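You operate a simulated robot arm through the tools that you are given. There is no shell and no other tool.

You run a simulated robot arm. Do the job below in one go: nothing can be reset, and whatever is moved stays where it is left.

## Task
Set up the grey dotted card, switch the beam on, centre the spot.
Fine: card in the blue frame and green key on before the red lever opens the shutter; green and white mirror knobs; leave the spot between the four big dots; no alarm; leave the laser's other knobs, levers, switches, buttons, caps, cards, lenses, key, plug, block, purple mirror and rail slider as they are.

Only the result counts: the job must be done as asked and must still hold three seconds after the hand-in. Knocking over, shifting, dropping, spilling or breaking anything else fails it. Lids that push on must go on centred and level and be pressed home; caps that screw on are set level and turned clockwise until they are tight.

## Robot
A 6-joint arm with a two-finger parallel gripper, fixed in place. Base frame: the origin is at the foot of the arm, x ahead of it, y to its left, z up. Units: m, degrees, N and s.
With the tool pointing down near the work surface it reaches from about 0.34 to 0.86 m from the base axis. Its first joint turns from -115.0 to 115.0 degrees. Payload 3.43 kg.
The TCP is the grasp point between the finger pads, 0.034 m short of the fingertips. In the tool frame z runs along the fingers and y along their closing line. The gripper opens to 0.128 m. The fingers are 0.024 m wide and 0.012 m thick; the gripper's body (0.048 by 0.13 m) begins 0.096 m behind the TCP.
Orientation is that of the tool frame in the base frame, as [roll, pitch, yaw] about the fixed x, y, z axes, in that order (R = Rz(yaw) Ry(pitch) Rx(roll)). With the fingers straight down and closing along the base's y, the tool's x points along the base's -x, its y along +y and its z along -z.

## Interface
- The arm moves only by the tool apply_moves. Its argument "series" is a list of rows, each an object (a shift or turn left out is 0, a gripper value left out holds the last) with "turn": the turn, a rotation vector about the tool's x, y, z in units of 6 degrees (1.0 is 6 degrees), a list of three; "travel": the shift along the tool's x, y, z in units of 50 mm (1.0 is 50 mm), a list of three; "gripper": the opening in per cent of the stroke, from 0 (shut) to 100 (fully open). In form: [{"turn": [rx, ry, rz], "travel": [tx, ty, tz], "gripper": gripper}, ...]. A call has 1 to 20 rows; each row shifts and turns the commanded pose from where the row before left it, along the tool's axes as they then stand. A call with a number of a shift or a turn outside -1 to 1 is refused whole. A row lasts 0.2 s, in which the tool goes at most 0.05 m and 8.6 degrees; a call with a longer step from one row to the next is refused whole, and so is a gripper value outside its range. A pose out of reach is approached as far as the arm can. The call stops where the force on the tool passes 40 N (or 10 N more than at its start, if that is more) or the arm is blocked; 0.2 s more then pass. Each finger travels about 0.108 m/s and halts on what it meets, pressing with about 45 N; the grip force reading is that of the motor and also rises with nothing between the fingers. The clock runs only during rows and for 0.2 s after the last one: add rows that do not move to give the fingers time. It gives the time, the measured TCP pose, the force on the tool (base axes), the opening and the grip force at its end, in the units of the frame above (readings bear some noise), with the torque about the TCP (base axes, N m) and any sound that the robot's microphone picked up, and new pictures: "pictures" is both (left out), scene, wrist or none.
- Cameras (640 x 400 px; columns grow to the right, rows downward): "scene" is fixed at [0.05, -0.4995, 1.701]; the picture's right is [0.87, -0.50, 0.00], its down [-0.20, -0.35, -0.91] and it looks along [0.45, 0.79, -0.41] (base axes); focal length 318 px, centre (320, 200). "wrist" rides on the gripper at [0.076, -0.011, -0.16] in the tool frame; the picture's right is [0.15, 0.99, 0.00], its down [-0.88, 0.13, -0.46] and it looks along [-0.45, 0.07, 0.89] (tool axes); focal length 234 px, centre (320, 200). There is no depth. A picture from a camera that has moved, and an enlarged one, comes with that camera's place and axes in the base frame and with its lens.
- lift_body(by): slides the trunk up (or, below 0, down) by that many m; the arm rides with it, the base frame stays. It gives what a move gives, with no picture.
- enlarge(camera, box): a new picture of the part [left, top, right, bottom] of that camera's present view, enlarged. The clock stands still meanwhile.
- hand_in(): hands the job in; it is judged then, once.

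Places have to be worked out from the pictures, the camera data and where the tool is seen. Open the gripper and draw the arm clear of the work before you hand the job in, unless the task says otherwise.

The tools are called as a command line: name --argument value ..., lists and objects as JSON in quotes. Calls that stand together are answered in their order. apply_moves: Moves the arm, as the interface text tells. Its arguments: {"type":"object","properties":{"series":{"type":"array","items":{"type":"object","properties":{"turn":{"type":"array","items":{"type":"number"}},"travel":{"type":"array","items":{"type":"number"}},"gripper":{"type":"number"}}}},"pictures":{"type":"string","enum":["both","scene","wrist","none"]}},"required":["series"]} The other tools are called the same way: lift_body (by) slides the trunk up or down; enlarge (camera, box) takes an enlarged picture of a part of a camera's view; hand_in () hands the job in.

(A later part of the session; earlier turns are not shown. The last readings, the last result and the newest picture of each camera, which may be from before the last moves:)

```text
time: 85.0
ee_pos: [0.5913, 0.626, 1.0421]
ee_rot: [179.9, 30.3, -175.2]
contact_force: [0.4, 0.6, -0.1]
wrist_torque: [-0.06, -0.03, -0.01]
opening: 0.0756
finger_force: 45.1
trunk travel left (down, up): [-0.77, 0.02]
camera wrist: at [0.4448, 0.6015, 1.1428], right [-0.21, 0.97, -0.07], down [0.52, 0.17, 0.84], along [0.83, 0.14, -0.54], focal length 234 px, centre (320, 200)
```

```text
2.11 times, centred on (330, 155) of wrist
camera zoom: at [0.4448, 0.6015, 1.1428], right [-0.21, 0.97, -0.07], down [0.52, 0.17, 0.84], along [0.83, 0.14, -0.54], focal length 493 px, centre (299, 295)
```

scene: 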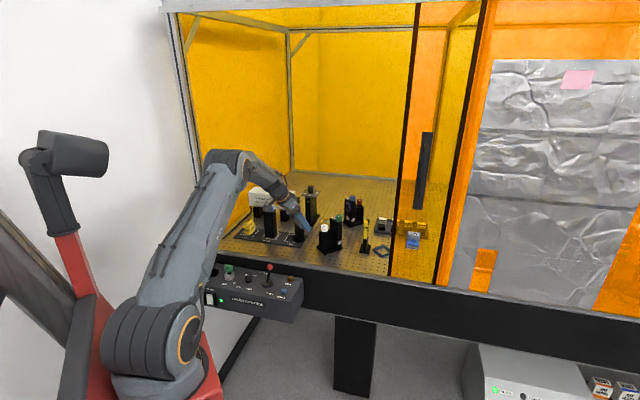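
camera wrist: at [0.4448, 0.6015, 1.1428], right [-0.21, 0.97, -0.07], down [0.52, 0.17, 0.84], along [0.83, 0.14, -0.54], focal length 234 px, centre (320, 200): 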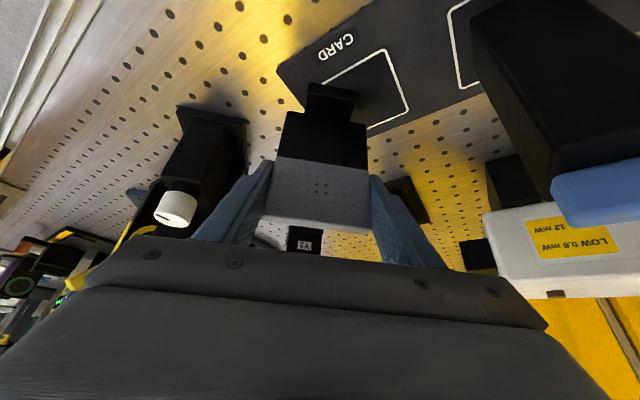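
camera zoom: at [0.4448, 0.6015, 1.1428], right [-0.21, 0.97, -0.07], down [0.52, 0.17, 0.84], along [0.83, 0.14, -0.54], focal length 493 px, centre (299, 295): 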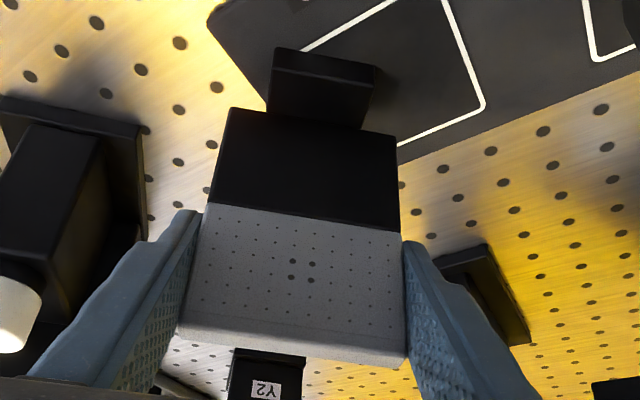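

Gripped (0.0756 m, 45 N). I lift 18 mm slowly and confirm the hold.

apply_moves --series '[{"travel": [-0.06, 0, -0.104]}, {"travel": [-0.06, 0, -0.104]}, {"travel": [-0.06, 0, -0.104]}, {}, {}, {}]' --pictures "both"

enlarge --camera "wrist" --box '[220, 60, 440, 250]'

enlarge --camera "scene" --box '[260, 180, 340, 260]'

```text
time: 86.4
ee_pos: [0.5919, 0.6272, 1.0619]
ee_rot: [179.9, 30.3, -175.2]
contact_force: [0.0, 0.1, -1.8]
wrist_torque: [0.02, 0.01, -0.01]
opening: 0.0757
finger_force: 45.4
trunk travel left (down, up): [-0.77, 0.02]
camera wrist: at [0.4461, 0.6023, 1.1617], right [-0.21, 0.97, -0.07], down [0.52, 0.17, 0.84], along [0.83, 0.14, -0.54], focal length 234 px, centre (320, 200)
```

scene: 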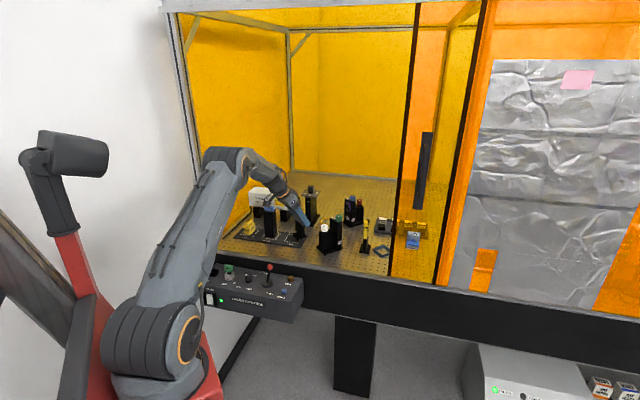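
wrist: 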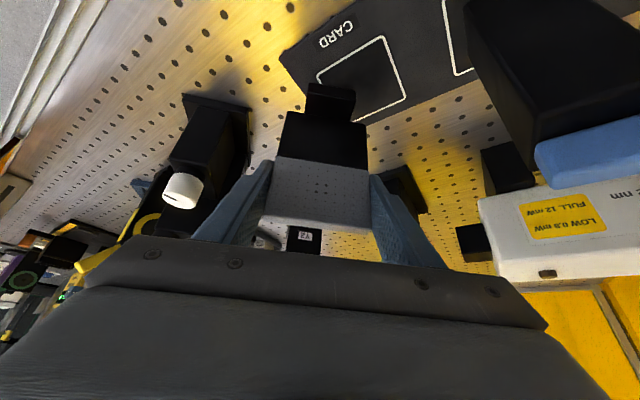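

```text
2.11 times, centred on (330, 155) of wrist
camera zoom: at [0.4461, 0.6023, 1.1617], right [-0.21, 0.97, -0.07], down [0.52, 0.17, 0.84], along [0.83, 0.14, -0.54], focal length 493 px, centre (299, 295)
```

zoom: 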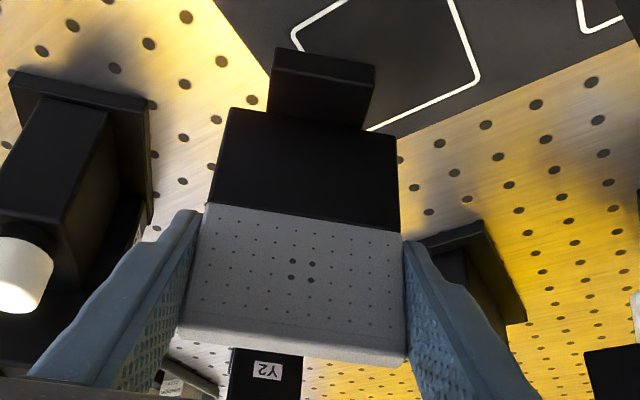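

```text
5.00 times, centred on (300, 220) of scene
camera zoom: at [0.05, -0.4995, 1.701], right [0.87, -0.5, 0.0], down [-0.2, -0.35, -0.91], along [0.45, 0.79, -0.41], focal length 1589 px, centre (420, 100)
```

zoom: 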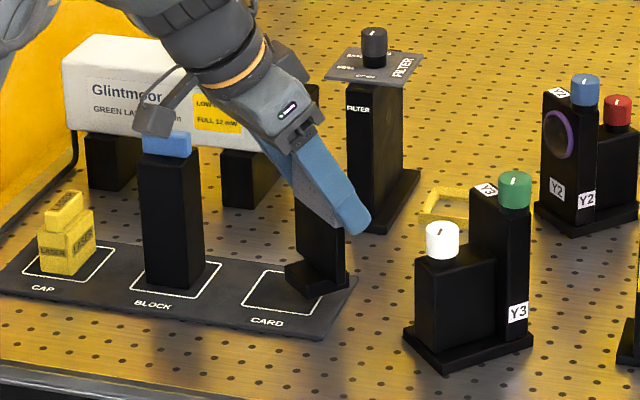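

The hold is firm. I take the low route in front of Y3: first back toward the bench front, then yaw to azimuth 0°.

apply_moves --series '[{"travel": [0.243, -0.237, -0.142]}, {"travel": [0.243, -0.237, -0.142]}, {"travel": [0.243, -0.237, -0.142]}, {"travel": [0.243, -0.237, -0.142]}, {"travel": [0.243, -0.237, -0.142]}, {"travel": [0.243, -0.237, -0.142]}, {"travel": [0.243, -0.237, -0.142]}, {"travel": [0.243, -0.237, -0.142]}, {}]' --pictures "none"

apply_moves --series '[{"turn": [0.137, 0, 0.235]}, {"turn": [0.137, 0, 0.235]}, {"turn": [0.137, 0, 0.235]}, {}]' --pictures "both"

enlarge --camera "scene" --box '[260, 180, 420, 290]'

```text
time: 88.4
ee_pos: [0.488, 0.5219, 1.0618]
ee_rot: [179.8, 30.2, -175.2]
contact_force: [-0.8, -0.3, -1.7]
wrist_torque: [-0.01, 0.01, 0.0]
opening: 0.0757
finger_force: 45.6
trunk travel left (down, up): [-0.77, 0.02]
```

```text
time: 89.4
ee_pos: [0.4865, 0.523, 1.0615]
ee_rot: [179.9, 30.2, 180.0]
contact_force: [0.2, -0.2, -1.4]
wrist_torque: [0.0, 0.01, 0.02]
opening: 0.0761
finger_force: 45.2
trunk travel left (down, up): [-0.77, 0.02]
camera wrist: at [0.3406, 0.5104, 1.1624], right [-0.13, 0.99, -0.07], down [0.53, 0.13, 0.84], along [0.84, 0.07, -0.54], focal length 234 px, centre (320, 200)
```

scene: 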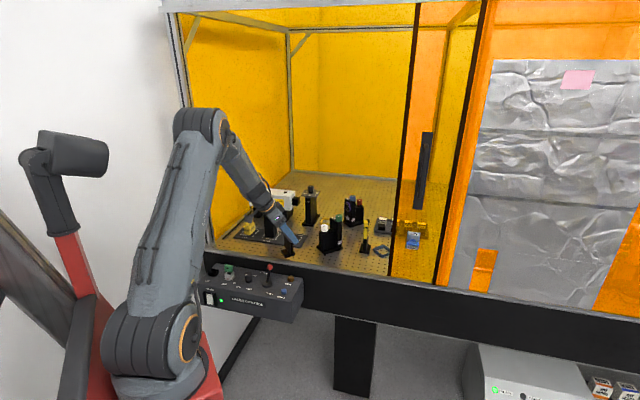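
wrist: 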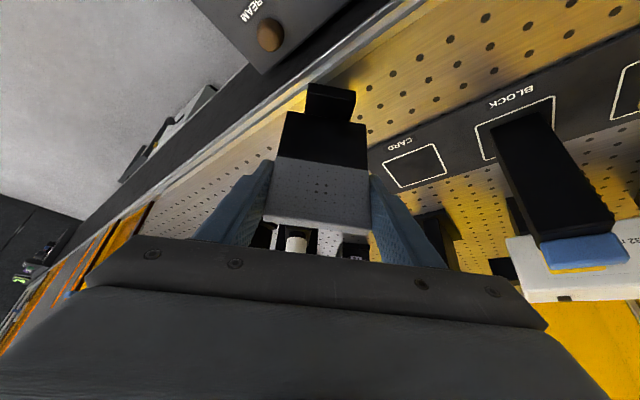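

```text
3.64 times, centred on (340, 235) of scene
camera zoom: at [0.05, -0.4995, 1.701], right [0.87, -0.5, 0.0], down [-0.2, -0.35, -0.91], along [0.45, 0.79, -0.41], focal length 1156 px, centre (247, 73)
```

zoom: 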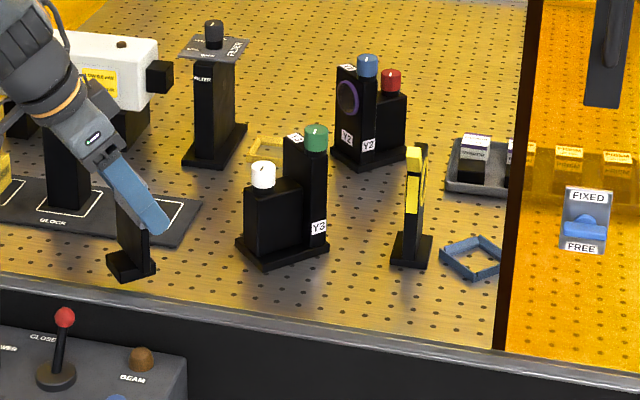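

Still firmly held at azimuth 0°. I move along the bench front toward the right, half-way first.

apply_moves --series '[{"travel": [-0.306, -0.354, 0.177]}, {"travel": [-0.306, -0.354, 0.177]}, {"travel": [-0.306, -0.354, 0.177]}, {"travel": [-0.306, -0.354, 0.177]}, {"travel": [-0.306, -0.354, 0.177]}, {"travel": [-0.306, -0.354, 0.177]}, {"travel": [-0.306, -0.354, 0.177]}, {}]' --pictures "both"

enlarge --camera "scene" --box '[280, 180, 440, 290]'

```text
time: 91.2
ee_pos: [0.6095, 0.3978, 1.0605]
ee_rot: [-180.0, 30.2, -180.0]
contact_force: [-1.2, 0.5, -2.5]
wrist_torque: [-0.02, -0.01, 0.03]
opening: 0.0754
finger_force: 44.9
trunk travel left (down, up): [-0.77, 0.02]
camera wrist: at [0.4632, 0.385, 1.1619], right [-0.13, 0.99, -0.07], down [0.53, 0.13, 0.84], along [0.84, 0.07, -0.54], focal length 234 px, centre (320, 200)
```

scene: 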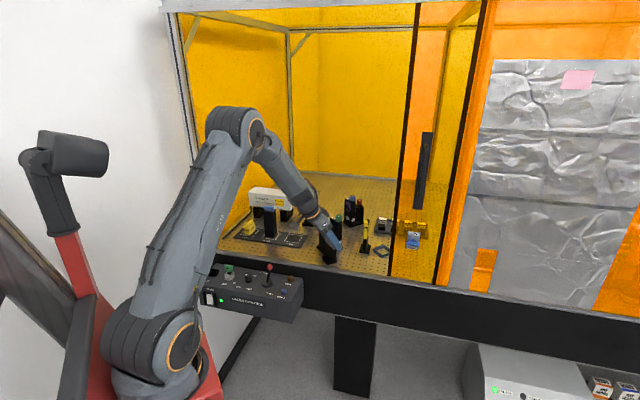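
wrist: 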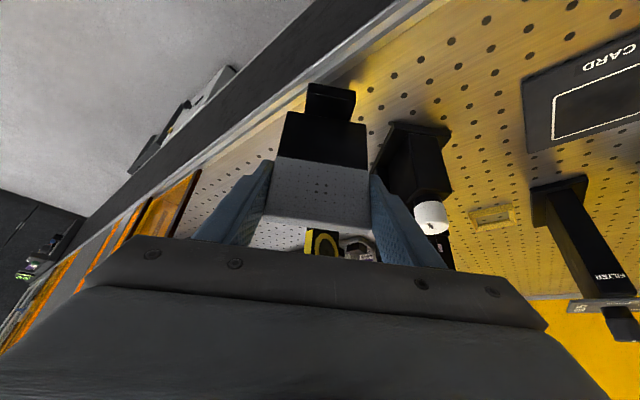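

```text
3.64 times, centred on (360, 235) of scene
camera zoom: at [0.05, -0.4995, 1.701], right [0.87, -0.5, 0.0], down [-0.2, -0.35, -0.91], along [0.45, 0.79, -0.41], focal length 1156 px, centre (174, 73)
```

zoom: 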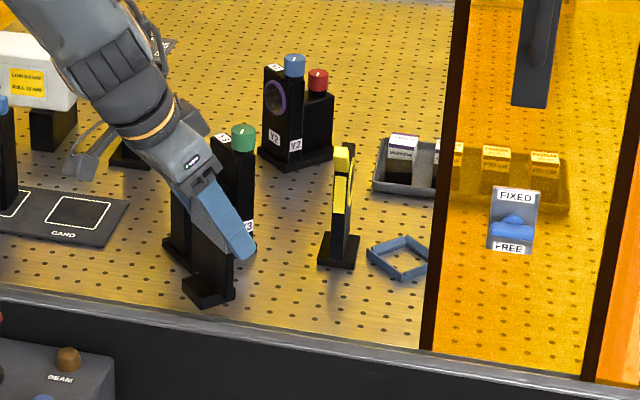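

Clear of Y3. I continue right and slightly inward, keeping between the iris and the door edge, and stop before the iris.

apply_moves --series '[{"travel": [-0.306, -0.354, 0.177]}, {"travel": [-0.306, -0.354, 0.177]}, {"travel": [-0.4115, -0.232, 0.2376]}, {"travel": [-0.4115, -0.232, 0.2376]}, {"travel": [-0.4115, -0.232, 0.2376]}, {"travel": [-0.4115, -0.232, 0.2376]}, {"travel": [-0.4115, -0.232, 0.2376]}, {}]' --pictures "both"

enlarge --camera "scene" --box '[310, 180, 430, 290]'

enlarge --camera "wrist" --box '[200, 60, 460, 260]'

```text
time: 93.0
ee_pos: [0.7639, 0.3061, 1.0617]
ee_rot: [179.8, 30.2, -180.0]
contact_force: [-0.6, -0.3, -3.2]
wrist_torque: [0.03, -0.02, 0.01]
opening: 0.0754
finger_force: 44.8
trunk travel left (down, up): [-0.77, 0.02]
camera wrist: at [0.6174, 0.2933, 1.1625], right [-0.13, 0.99, -0.07], down [0.53, 0.13, 0.84], along [0.84, 0.07, -0.54], focal length 234 px, centre (320, 200)
```

scene: 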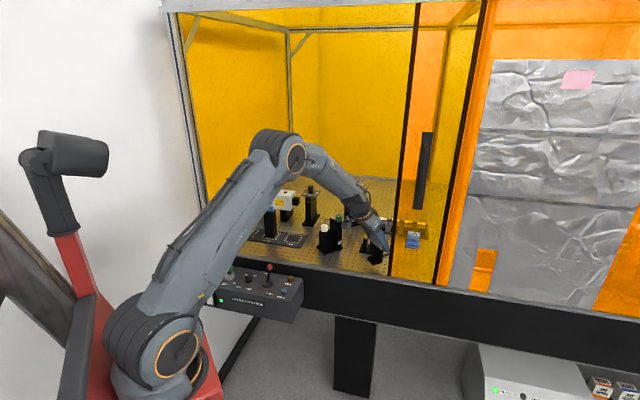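
wrist: 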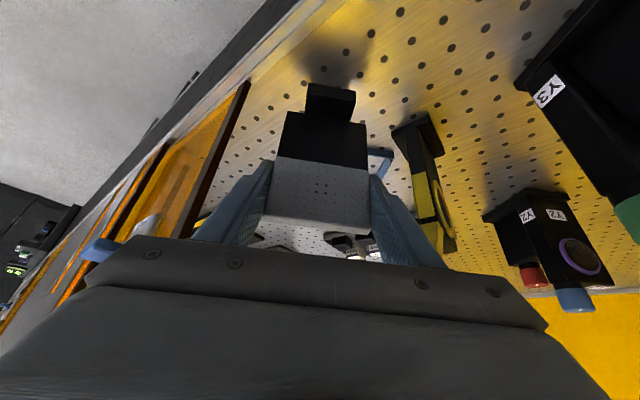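

```text
3.64 times, centred on (370, 235) of scene
camera zoom: at [0.05, -0.4995, 1.701], right [0.87, -0.5, 0.0], down [-0.2, -0.35, -0.91], along [0.45, 0.79, -0.41], focal length 1156 px, centre (138, 73)
```

zoom: 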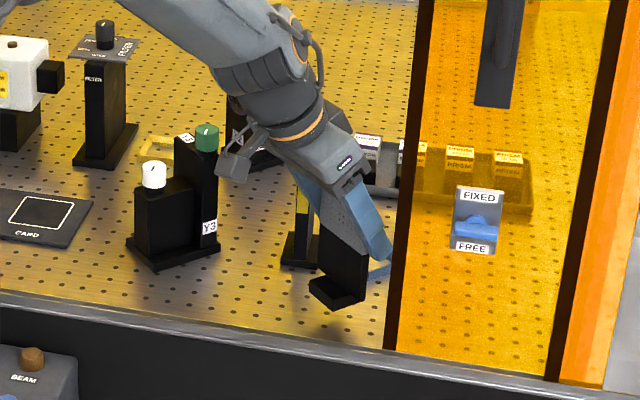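

```text
2.00 times, centred on (330, 160) of wrist
camera zoom: at [0.6174, 0.2933, 1.1625], right [-0.13, 0.99, -0.07], down [0.53, 0.13, 0.84], along [0.84, 0.07, -0.54], focal length 468 px, centre (300, 280)
```

zoom: 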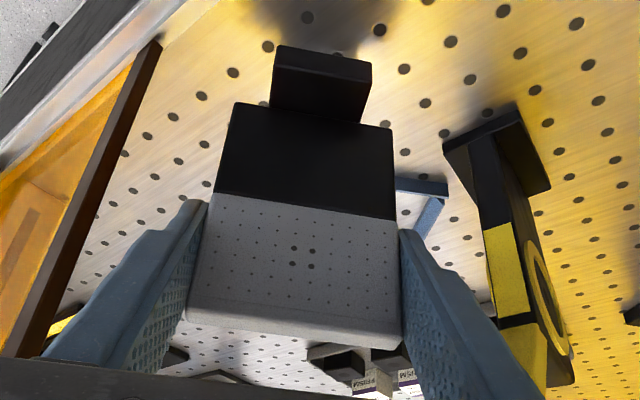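

The card is at the entrance beside the iris with good clearance on both sides. I advance in small steps toward the blue frame.

apply_moves --series '[{"travel": [-0.335, 0.086, 0.194]}, {"travel": [-0.335, 0.086, 0.194]}, {"travel": [-0.269, 0.283, 0.1555]}, {"travel": [-0.269, 0.283, 0.1555]}, {}]' --pictures "both"

enlarge --camera "scene" --box '[330, 190, 420, 280]'

enlarge --camera "wrist" --box '[220, 60, 460, 260]'

```text
time: 94.2
ee_pos: [0.8354, 0.3413, 1.0622]
ee_rot: [179.9, 30.2, 180.0]
contact_force: [-0.2, 0.0, -2.2]
wrist_torque: [-0.01, 0.0, -0.02]
opening: 0.0759
finger_force: 44.3
trunk travel left (down, up): [-0.77, 0.02]
camera wrist: at [0.6883, 0.3288, 1.1627], right [-0.13, 0.99, -0.07], down [0.53, 0.13, 0.84], along [0.84, 0.07, -0.54], focal length 234 px, centre (320, 200)
```

scene: 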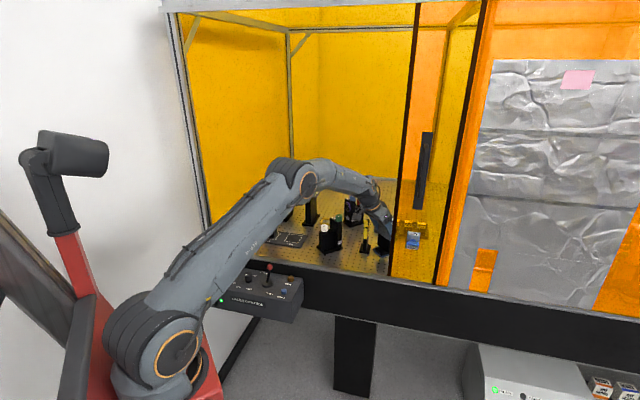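
wrist: 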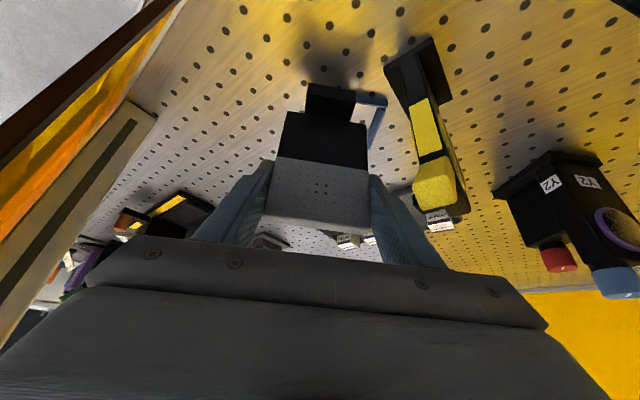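

```text
4.44 times, centred on (375, 235) of scene
camera zoom: at [0.05, -0.4995, 1.701], right [0.87, -0.5, 0.0], down [-0.2, -0.35, -0.91], along [0.45, 0.79, -0.41], focal length 1412 px, centre (76, 44)
```

zoom: 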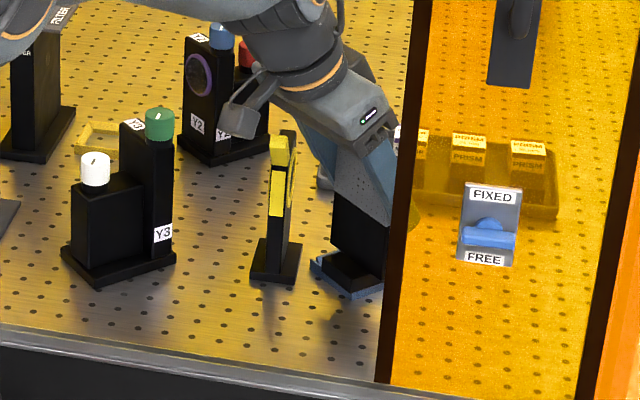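

```text
2.00 times, centred on (340, 160) of wrist
camera zoom: at [0.6883, 0.3288, 1.1627], right [-0.13, 0.99, -0.07], down [0.53, 0.13, 0.84], along [0.84, 0.07, -0.54], focal length 468 px, centre (280, 280)
```

zoom: 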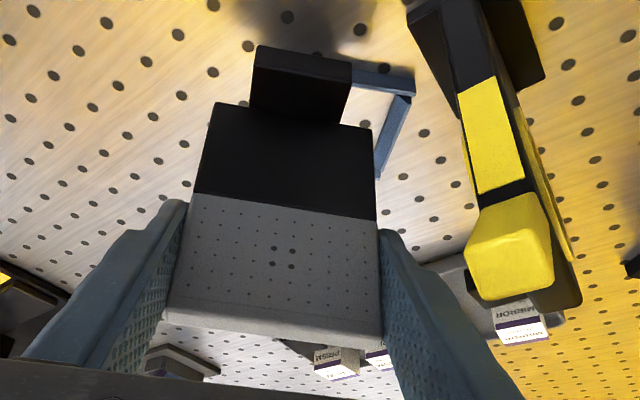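

The base is right next to the frame, still about 25 mm above the bench. I move the last 31 mm in x and y to be over the frame.

apply_moves --series '[{"travel": [-0.18, 0.205, 0.1037]}, {"travel": [-0.18, 0.205, 0.1037]}, {"travel": [-0.18, 0.205, 0.1037]}, {}]' --pictures "both"

enlarge --camera "scene" --box '[345, 210, 405, 270]'

enlarge --camera "wrist" --box '[270, 50, 410, 170]'

```text
time: 95.2
ee_pos: [0.8677, 0.3728, 1.0623]
ee_rot: [179.9, 30.1, 180.0]
contact_force: [0.7, -0.2, -0.9]
wrist_torque: [-0.02, -0.06, 0.0]
opening: 0.0759
finger_force: 45.3
trunk travel left (down, up): [-0.77, 0.02]
camera wrist: at [0.7196, 0.3603, 1.1637], right [-0.13, 0.99, -0.07], down [0.53, 0.13, 0.84], along [0.84, 0.07, -0.54], focal length 234 px, centre (320, 200)
```

scene: 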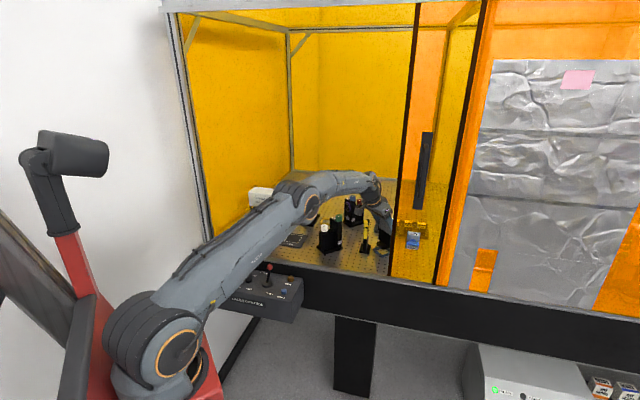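
wrist: 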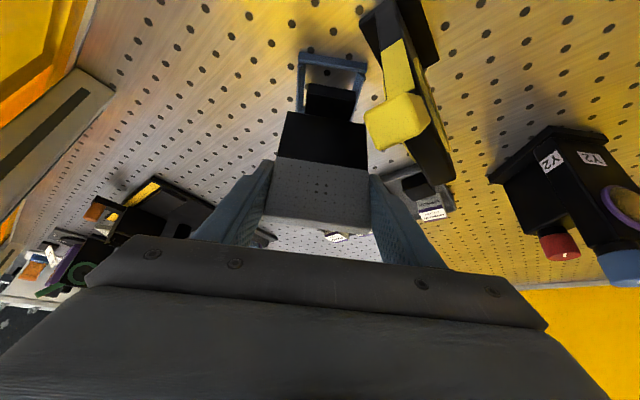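

```text
6.67 times, centred on (375, 240) of scene
camera zoom: at [0.05, -0.4995, 1.701], right [0.87, -0.5, 0.0], down [-0.2, -0.35, -0.91], along [0.45, 0.79, -0.41], focal length 2119 px, centre (-47, -67)
```

zoom: 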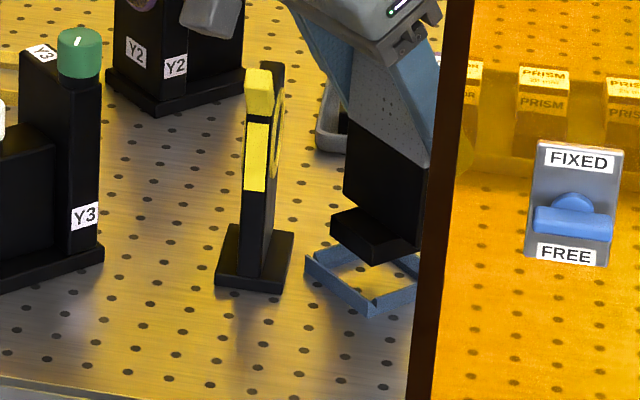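

```text
3.33 times, centred on (340, 110) of wrist
camera zoom: at [0.7196, 0.3603, 1.1637], right [-0.13, 0.99, -0.07], down [0.53, 0.13, 0.84], along [0.84, 0.07, -0.54], focal length 781 px, centre (253, 500)
```

zoom: 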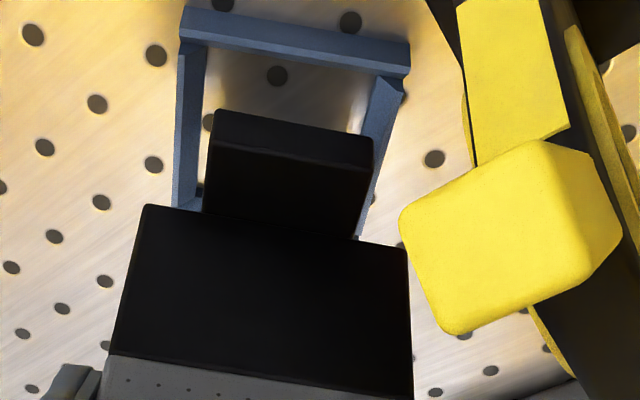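

Comparing base and frame in the same picture, the base sits about 2.6 mm too far in +y and about 5 mm too far in +x. I take tighter zooms of both views to confirm before lowering.

enlarge --camera "scene" --box '[358, 240, 398, 270]'

enlarge --camera "wrist" --box '[290, 45, 380, 105]'

```text
13.33 times, centred on (378, 255) of scene
camera zoom: at [0.05, -0.4995, 1.701], right [0.87, -0.5, 0.0], down [-0.2, -0.35, -0.91], along [0.45, 0.79, -0.41], focal length 4238 px, centre (-453, -533)
```

zoom: 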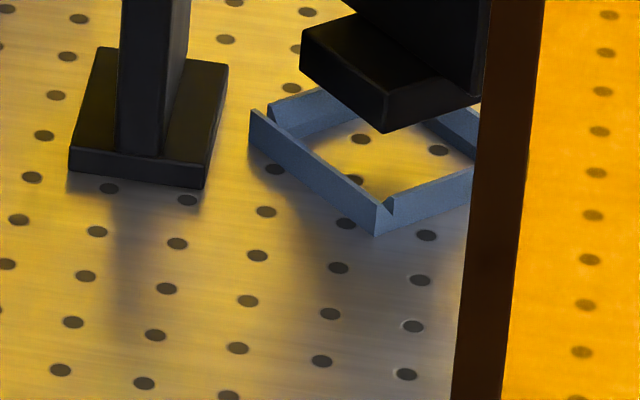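

```text
6.67 times, centred on (335, 75) of wrist
camera zoom: at [0.7196, 0.3603, 1.1637], right [-0.13, 0.99, -0.07], down [0.53, 0.13, 0.84], along [0.84, 0.07, -0.54], focal length 1561 px, centre (220, 1033)
```

zoom: 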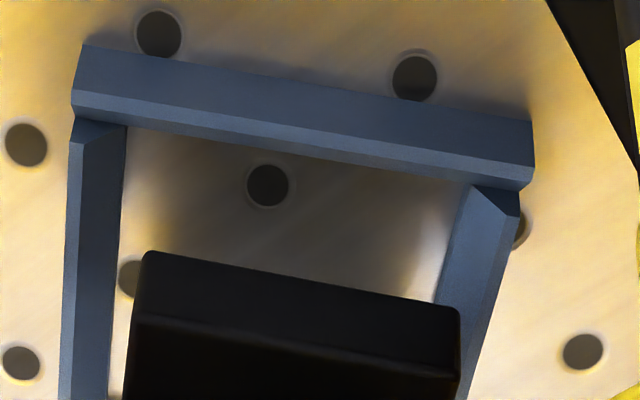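

Triangulation from both cameras puts the base bottom at z≈0.960 and the frame centre at about (0.8616, 0.370), with inner width ≈51 mm against a 44 mm base. I correct by -2.5 mm in x and -2.6 mm in y, lower to just above the frame rim, and check.

apply_moves --series '[{"travel": [0.043, -0.052, -0.025]}, {"travel": [0.045, 0, 0.078]}, {"travel": [0.045, 0, 0.078]}, {}, {}]' --pictures "both"

enlarge --camera "scene" --box '[358, 240, 398, 270]'

enlarge --camera "wrist" --box '[290, 45, 380, 105]'

```text
time: 96.4
ee_pos: [0.865, 0.3707, 1.0551]
ee_rot: [179.9, 30.2, 180.0]
contact_force: [-0.8, -1.2, -1.5]
wrist_torque: [0.0, 0.0, -0.01]
opening: 0.0758
finger_force: 45.2
trunk travel left (down, up): [-0.77, 0.02]
camera wrist: at [0.7174, 0.3576, 1.1551], right [-0.13, 0.99, -0.07], down [0.53, 0.13, 0.84], along [0.84, 0.07, -0.54], focal length 234 px, centre (320, 200)
```

scene: 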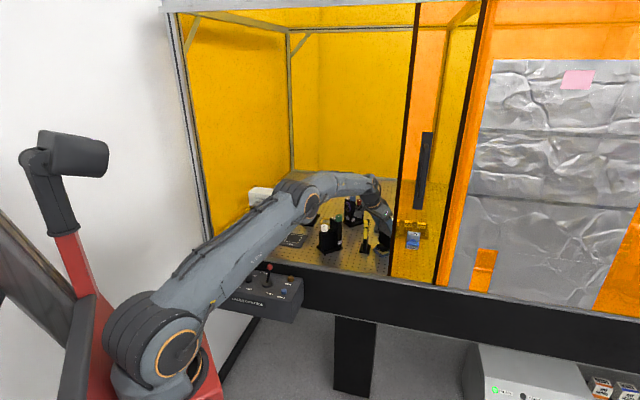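
wrist: 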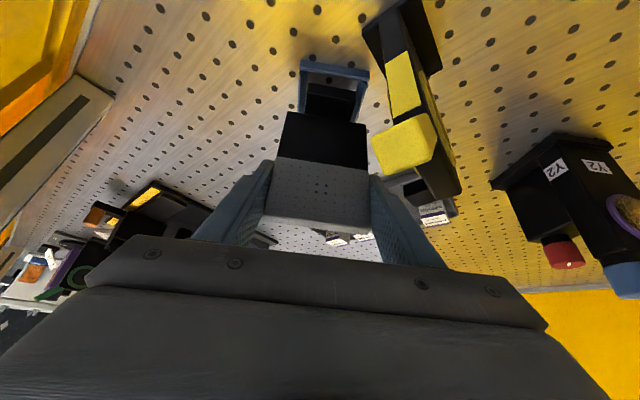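

```text
13.33 times, centred on (378, 255) of scene
camera zoom: at [0.05, -0.4995, 1.701], right [0.87, -0.5, 0.0], down [-0.2, -0.35, -0.91], along [0.45, 0.79, -0.41], focal length 4238 px, centre (-453, -533)
```

zoom: 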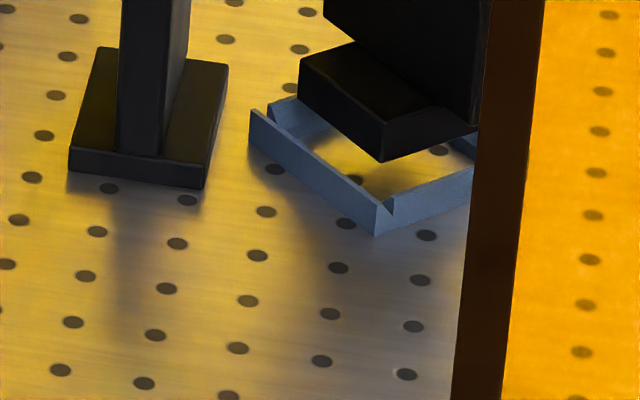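

```text
6.67 times, centred on (335, 75) of wrist
camera zoom: at [0.7174, 0.3576, 1.1551], right [-0.13, 0.99, -0.07], down [0.53, 0.13, 0.84], along [0.84, 0.07, -0.54], focal length 1561 px, centre (220, 1033)
```

zoom: 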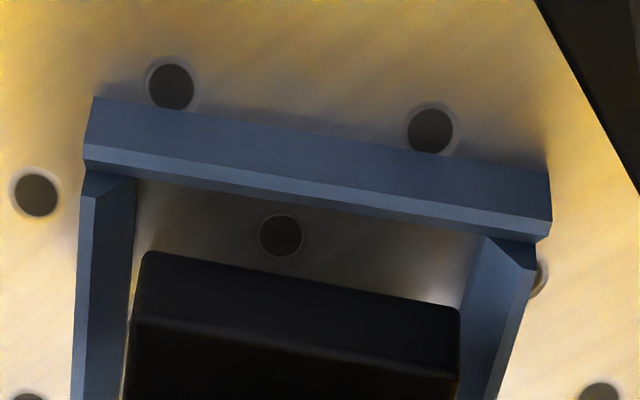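

The base is centred in y within 0.3 mm and has 2–4 mm gaps in x. I lower it into the frame in 4 mm steps.

apply_moves --series '[{"travel": [0.03, 0, 0.077]}, {"travel": [0.04, 0, 0.0693]}, {"travel": [0.04, 0, 0.0693]}, {"travel": [0.04, 0, 0.0693]}, {}]' --pictures "both"

enlarge --camera "scene" --box '[358, 240, 398, 270]'

enlarge --camera "wrist" --box '[290, 45, 380, 105]'

```text
time: 97.6
ee_pos: [0.8656, 0.3695, 1.0372]
ee_rot: [179.9, 30.2, 179.9]
contact_force: [-0.4, 0.3, -0.3]
wrist_torque: [0.03, -0.04, 0.01]
opening: 0.0755
finger_force: 44.3
trunk travel left (down, up): [-0.77, 0.02]
camera wrist: at [0.7177, 0.3574, 1.1389], right [-0.13, 0.99, -0.07], down [0.53, 0.13, 0.84], along [0.84, 0.07, -0.54], focal length 234 px, centre (320, 200)
```

scene: 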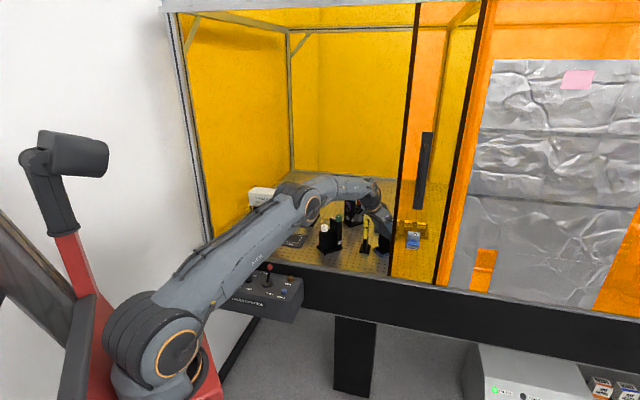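
wrist: 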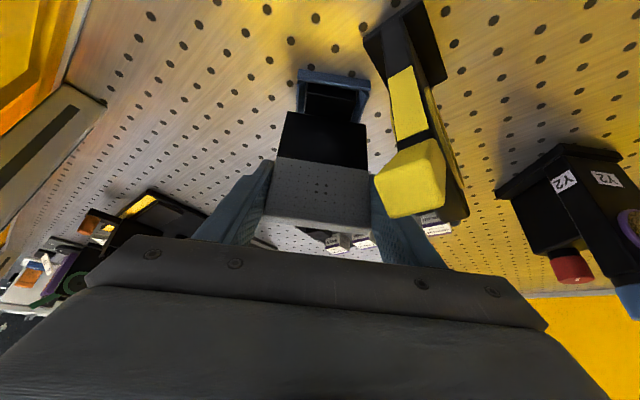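

```text
13.33 times, centred on (378, 255) of scene
camera zoom: at [0.05, -0.4995, 1.701], right [0.87, -0.5, 0.0], down [-0.2, -0.35, -0.91], along [0.45, 0.79, -0.41], focal length 4238 px, centre (-453, -533)
```

zoom: 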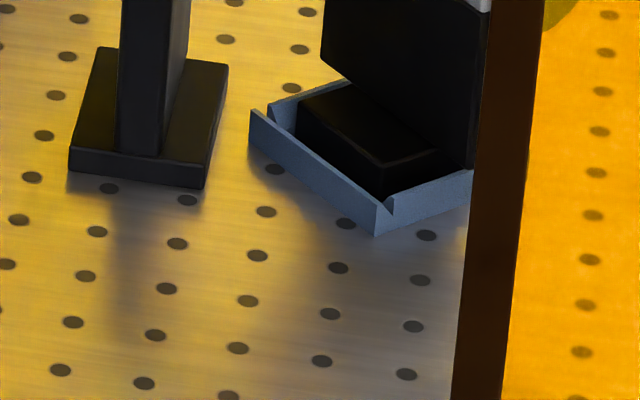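

```text
6.67 times, centred on (335, 75) of wrist
camera zoom: at [0.7177, 0.3574, 1.1389], right [-0.13, 0.99, -0.07], down [0.53, 0.13, 0.84], along [0.84, 0.07, -0.54], focal length 1561 px, centre (220, 1033)
```

zoom: 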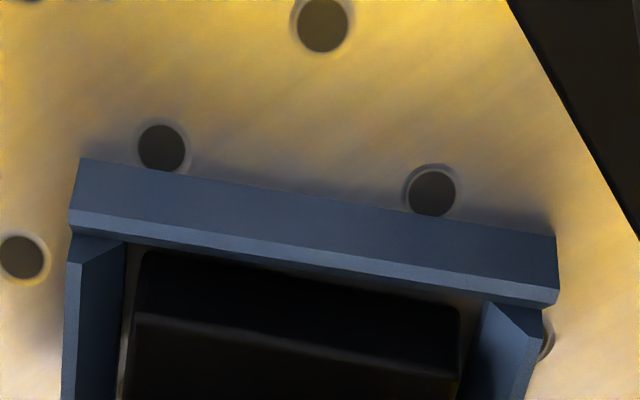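

The base is inside the frame without contact. I lower the last few millimetres until it rests.

apply_moves --series '[{"travel": [0.02, 0, 0.0346]}, {"travel": [0.02, 0, 0.0346]}, {}]' --pictures "none"

apply_moves --series '[{"travel": [0.01, 0, 0.0173]}, {"travel": [0.01, 0, 0.0173]}, {}]' --pictures "none"

```text
time: 98.4
ee_pos: [0.8672, 0.3707, 1.0352]
ee_rot: [179.9, 30.4, 179.9]
contact_force: [-0.7, -0.3, 10.6]
wrist_torque: [-0.18, 0.42, -0.04]
opening: 0.0755
finger_force: 45.0
trunk travel left (down, up): [-0.77, 0.02]
```

```text
time: 99.2
ee_pos: [0.865, 0.3697, 1.0356]
ee_rot: [179.9, 30.5, 179.9]
contact_force: [-2.2, 0.7, 28.2]
wrist_torque: [-0.46, 0.83, -0.06]
opening: 0.0759
finger_force: 44.9
trunk travel left (down, up): [-0.77, 0.02]
```

It's seated (28 N). I ease up 2.5 mm to relieve the pressure, then open the fingers.

apply_moves --series '[{"travel": [-0.025, 0, -0.0433]}, {}]' --pictures "none"

apply_moves --series '[{"gripper": 61}, {"gripper": 64}, {"gripper": 69}, {"gripper": 69}]' --pictures "both"

enlarge --camera "wrist" --box '[240, 50, 440, 250]'

enlarge --camera "scene" --box '[340, 200, 410, 270]'

```text
time: 99.8
ee_pos: [0.8657, 0.3705, 1.0363]
ee_rot: [179.8, 30.3, 180.0]
contact_force: [5.3, 5.4, 19.3]
wrist_torque: [0.12, -0.37, 0.11]
opening: 0.0759
finger_force: 45.1
trunk travel left (down, up): [-0.77, 0.02]
```

```text
time: 100.8
ee_pos: [0.8653, 0.3694, 1.0345]
ee_rot: [179.9, 30.2, 179.9]
contact_force: [0.8, -0.3, 0.0]
wrist_torque: [-0.03, -0.01, -0.01]
opening: 0.0883
finger_force: 0.0
trunk travel left (down, up): [-0.77, 0.02]
camera wrist: at [0.7182, 0.3569, 1.1355], right [-0.13, 0.99, -0.07], down [0.53, 0.13, 0.84], along [0.84, 0.07, -0.54], focal length 234 px, centre (320, 200)
```

scene: 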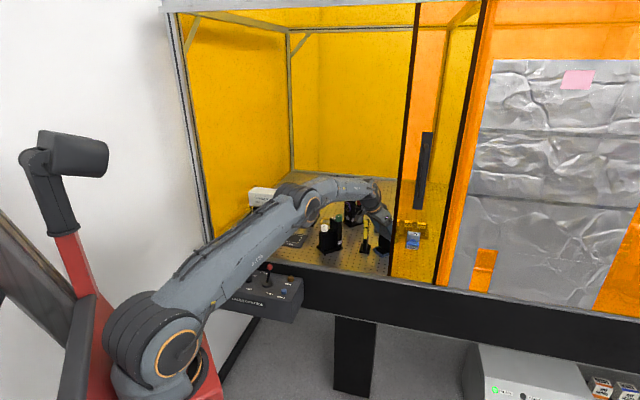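
wrist: 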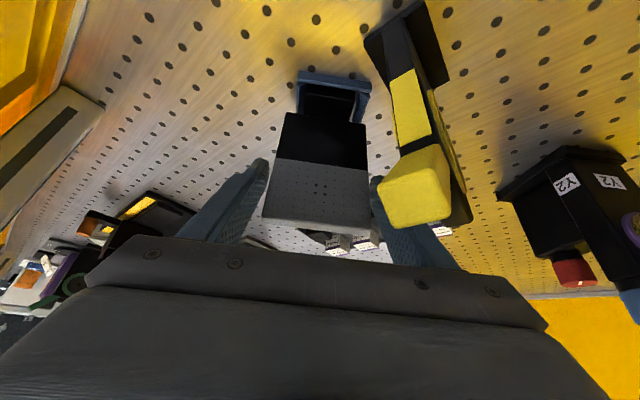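

```text
2.00 times, centred on (340, 150) of wrist
camera zoom: at [0.7182, 0.3569, 1.1355], right [-0.13, 0.99, -0.07], down [0.53, 0.13, 0.84], along [0.84, 0.07, -0.54], focal length 468 px, centre (280, 300)
```

zoom: 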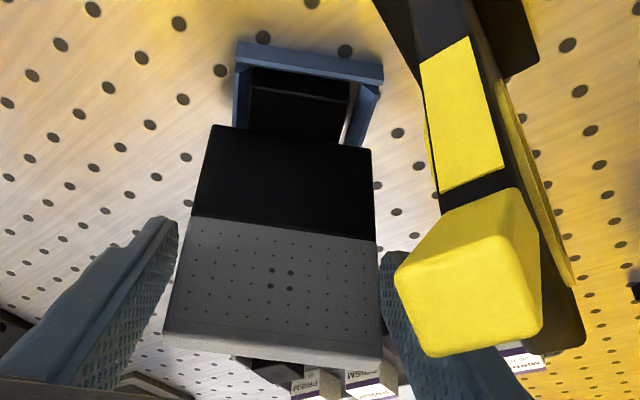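

```text
5.71 times, centred on (375, 235) of scene
camera zoom: at [0.05, -0.4995, 1.701], right [0.87, -0.5, 0.0], down [-0.2, -0.35, -0.91], along [0.45, 0.79, -0.41], focal length 1816 px, centre (6, 0)
```

zoom: 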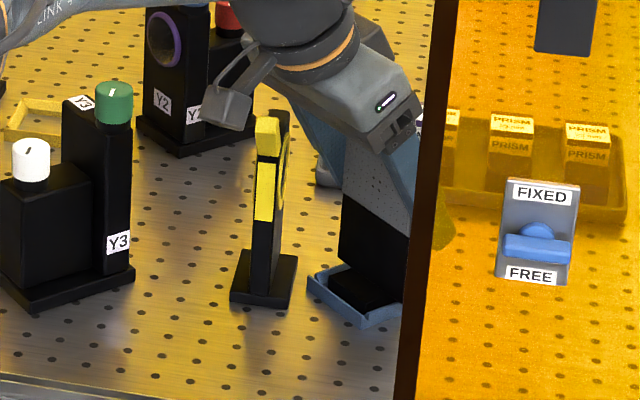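

The card stands in the blue frame, dotted face toward the robot. I rise vertically to clear the iris, then draw back.

apply_moves --series '[{"travel": [-0.15, 0, -0.26]}, {"travel": [-0.2, 0, -0.346]}, {"travel": [-0.2, 0, -0.346]}, {"travel": [-0.2, 0, -0.346]}, {"travel": [-0.2, 0, -0.346]}, {"travel": [-0.2, 0, -0.346]}, {"travel": [0.4, 0, -0.5]}, {"travel": [0.4, 0, -0.5]}, {"travel": [0.4, 0, -0.5]}, {"travel": [0.4, 0, -0.5]}, {}]' --pictures "both"

enlarge --camera "scene" --box '[310, 180, 430, 280]'

enlarge --camera "wrist" --box '[240, 40, 440, 200]'

```text
time: 103.2
ee_pos: [0.7445, 0.3688, 1.1954]
ee_rot: [179.9, 30.2, 179.9]
contact_force: [0.0, 0.2, 0.3]
wrist_torque: [-0.02, 0.01, 0.02]
opening: 0.0883
finger_force: 0.0
trunk travel left (down, up): [-0.77, 0.02]
camera wrist: at [0.5967, 0.3558, 1.296], right [-0.13, 0.99, -0.07], down [0.53, 0.13, 0.84], along [0.84, 0.07, -0.54], focal length 234 px, centre (320, 200)
```

scene: 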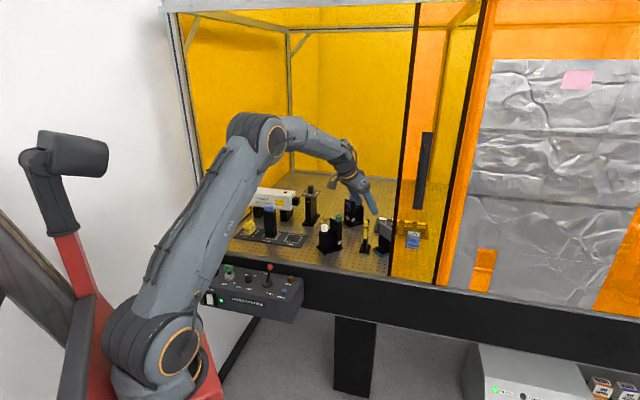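
wrist: 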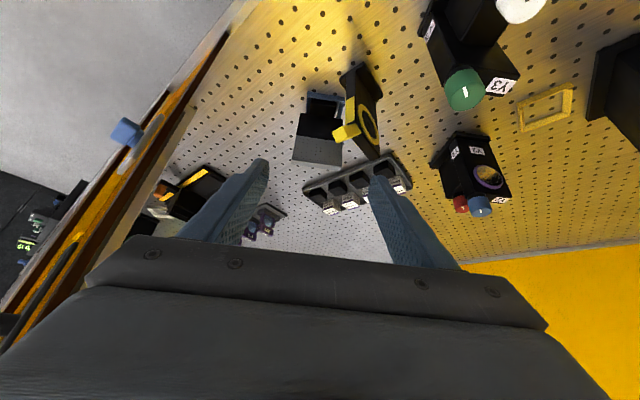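

```text
4.00 times, centred on (370, 230) of scene
camera zoom: at [0.05, -0.4995, 1.701], right [0.87, -0.5, 0.0], down [-0.2, -0.35, -0.91], along [0.45, 0.79, -0.41], focal length 1271 px, centre (120, 80)
```

zoom: 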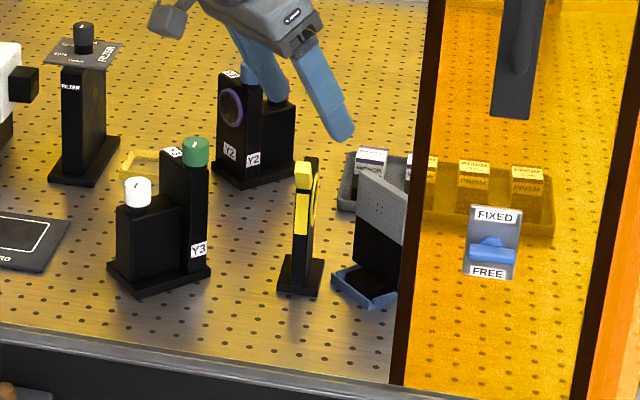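

```text
2.50 times, centred on (340, 120) of wrist
camera zoom: at [0.5967, 0.3558, 1.296], right [-0.13, 0.99, -0.07], down [0.53, 0.13, 0.84], along [0.84, 0.07, -0.54], focal length 585 px, centre (270, 400)
```

zoom: 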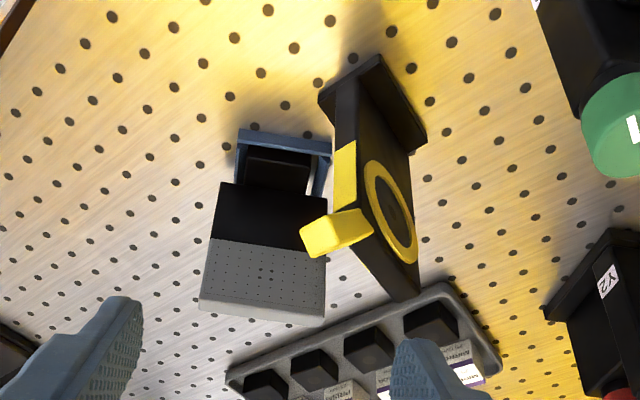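

The card is properly placed. Next is the green key. I move back out of the enclosure to above the control box with the tool vertical, to look at the key closely.

apply_moves --series '[{"travel": [0.802, 0.24, -0.371]}, {"travel": [0.802, 0.24, -0.371]}, {"travel": [0.802, 0.24, -0.371]}, {"travel": [0.802, 0.24, -0.371]}, {"travel": [0.802, 0.24, -0.371]}, {"turn": [0, 0.84, 0]}, {"turn": [0, 0.84, 0]}, {"turn": [0, 0.84, 0]}, {"turn": [0, 0.84, 0]}, {"turn": [0, 0.84, 0]}, {"turn": [0, 0.84, 0]}, {"travel": [0.782, 0.304, 0.083]}, {"travel": [0.782, 0.304, 0.083]}, {"travel": [0.782, 0.304, 0.083]}, {"travel": [0.782, 0.304, 0.083]}, {"travel": [0.782, 0.304, 0.083]}, {"travel": [0.782, 0.304, 0.083]}, {}]' --pictures "none"

apply_moves --series '[{"turn": [0, 0, -0.9375]}, {"turn": [0, 0, -0.9375]}, {"turn": [0, 0, -0.9375]}, {"turn": [0, 0, -0.9375]}, {"turn": [0, 0, -0.9375]}, {"turn": [0, 0, -0.9375]}, {"turn": [0, 0, -0.9375]}, {"turn": [0, 0, -0.9375]}, {}]' --pictures "both"

enlarge --camera "scene" --box '[180, 230, 320, 330]'

```text
time: 107.0
ee_pos: [0.2916, 0.5223, 1.1494]
ee_rot: [179.8, -0.1, 179.9]
contact_force: [-0.3, 0.7, -0.5]
wrist_torque: [-0.03, -0.02, -0.01]
opening: 0.0886
finger_force: 0.1
trunk travel left (down, up): [-0.77, 0.02]
```

```text
time: 109.0
ee_pos: [0.2908, 0.5212, 1.1517]
ee_rot: [179.9, 0.0, -134.9]
contact_force: [0.0, 0.3, 0.1]
wrist_torque: [0.0, 0.03, 0.03]
opening: 0.0883
finger_force: 0.0
trunk travel left (down, up): [-0.77, 0.02]
camera wrist: at [0.2434, 0.4588, 1.3106], right [-0.8, 0.6, 0.0], down [0.53, 0.71, 0.46], along [0.27, 0.37, -0.89], focal length 234 px, centre (320, 200)
```

scene: 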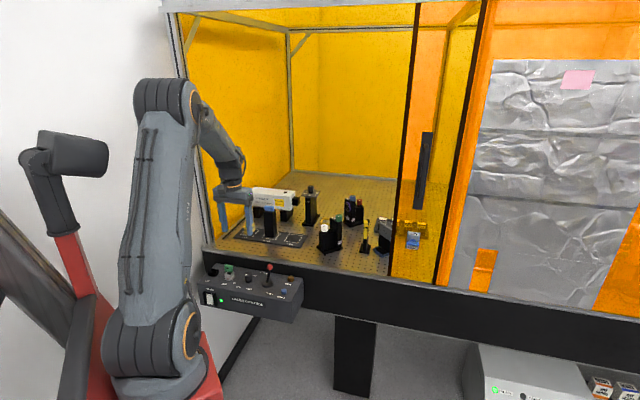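
wrist: 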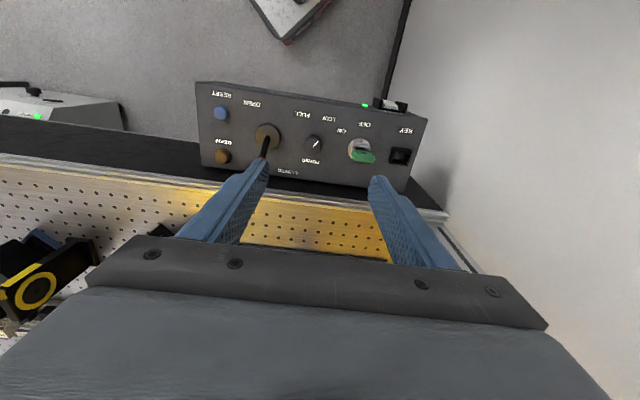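

```text
4.00 times, centred on (250, 280) of scene
camera zoom: at [0.05, -0.4995, 1.701], right [0.87, -0.5, 0.0], down [-0.2, -0.35, -0.91], along [0.45, 0.79, -0.41], focal length 1271 px, centre (600, -120)
```

zoom: 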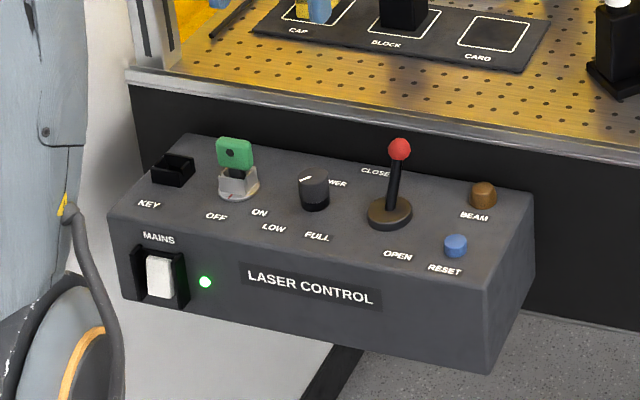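

I have a clear view of the panel. I zoom in on the key switch and the lever.

enlarge --camera "wrist" --box '[320, 100, 430, 190]'

enlarge --camera "scene" --box '[210, 255, 260, 300]'

enlarge --camera "wrist" --box '[190, 80, 330, 190]'

```text
4.44 times, centred on (375, 145) of wrist
camera zoom: at [0.2434, 0.4588, 1.3106], right [-0.8, 0.6, 0.0], down [0.53, 0.71, 0.46], along [0.27, 0.37, -0.89], focal length 1041 px, centre (76, 444)
```

zoom: 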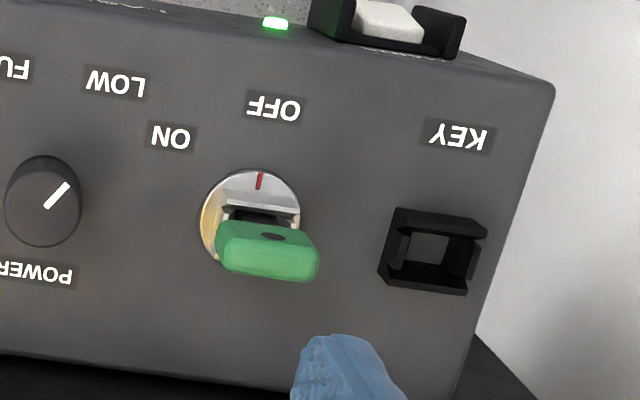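

```text
8.89 times, centred on (235, 278) of scene
camera zoom: at [0.05, -0.4995, 1.701], right [0.87, -0.5, 0.0], down [-0.2, -0.35, -0.91], along [0.45, 0.79, -0.41], focal length 2825 px, centre (1076, -489)
```

zoom: 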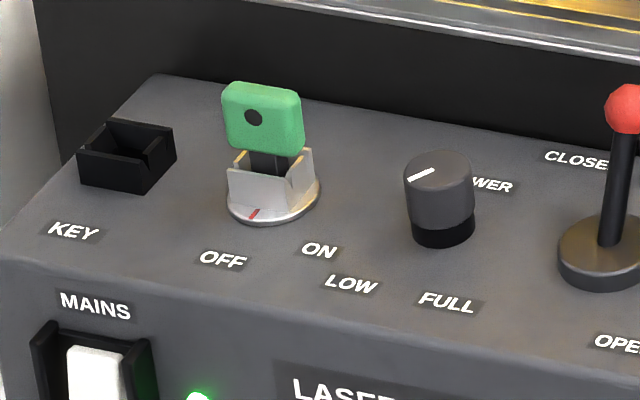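

```text
3.64 times, centred on (260, 135) of wrist
camera zoom: at [0.2434, 0.4588, 1.3106], right [-0.8, 0.6, 0.0], down [0.53, 0.71, 0.46], along [0.27, 0.37, -0.89], focal length 852 px, centre (538, 436)
```

zoom: 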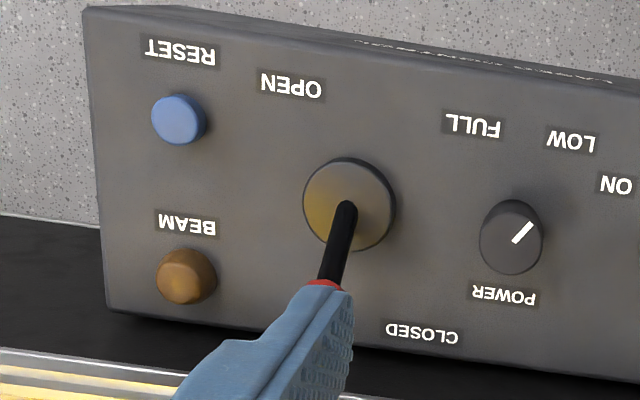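

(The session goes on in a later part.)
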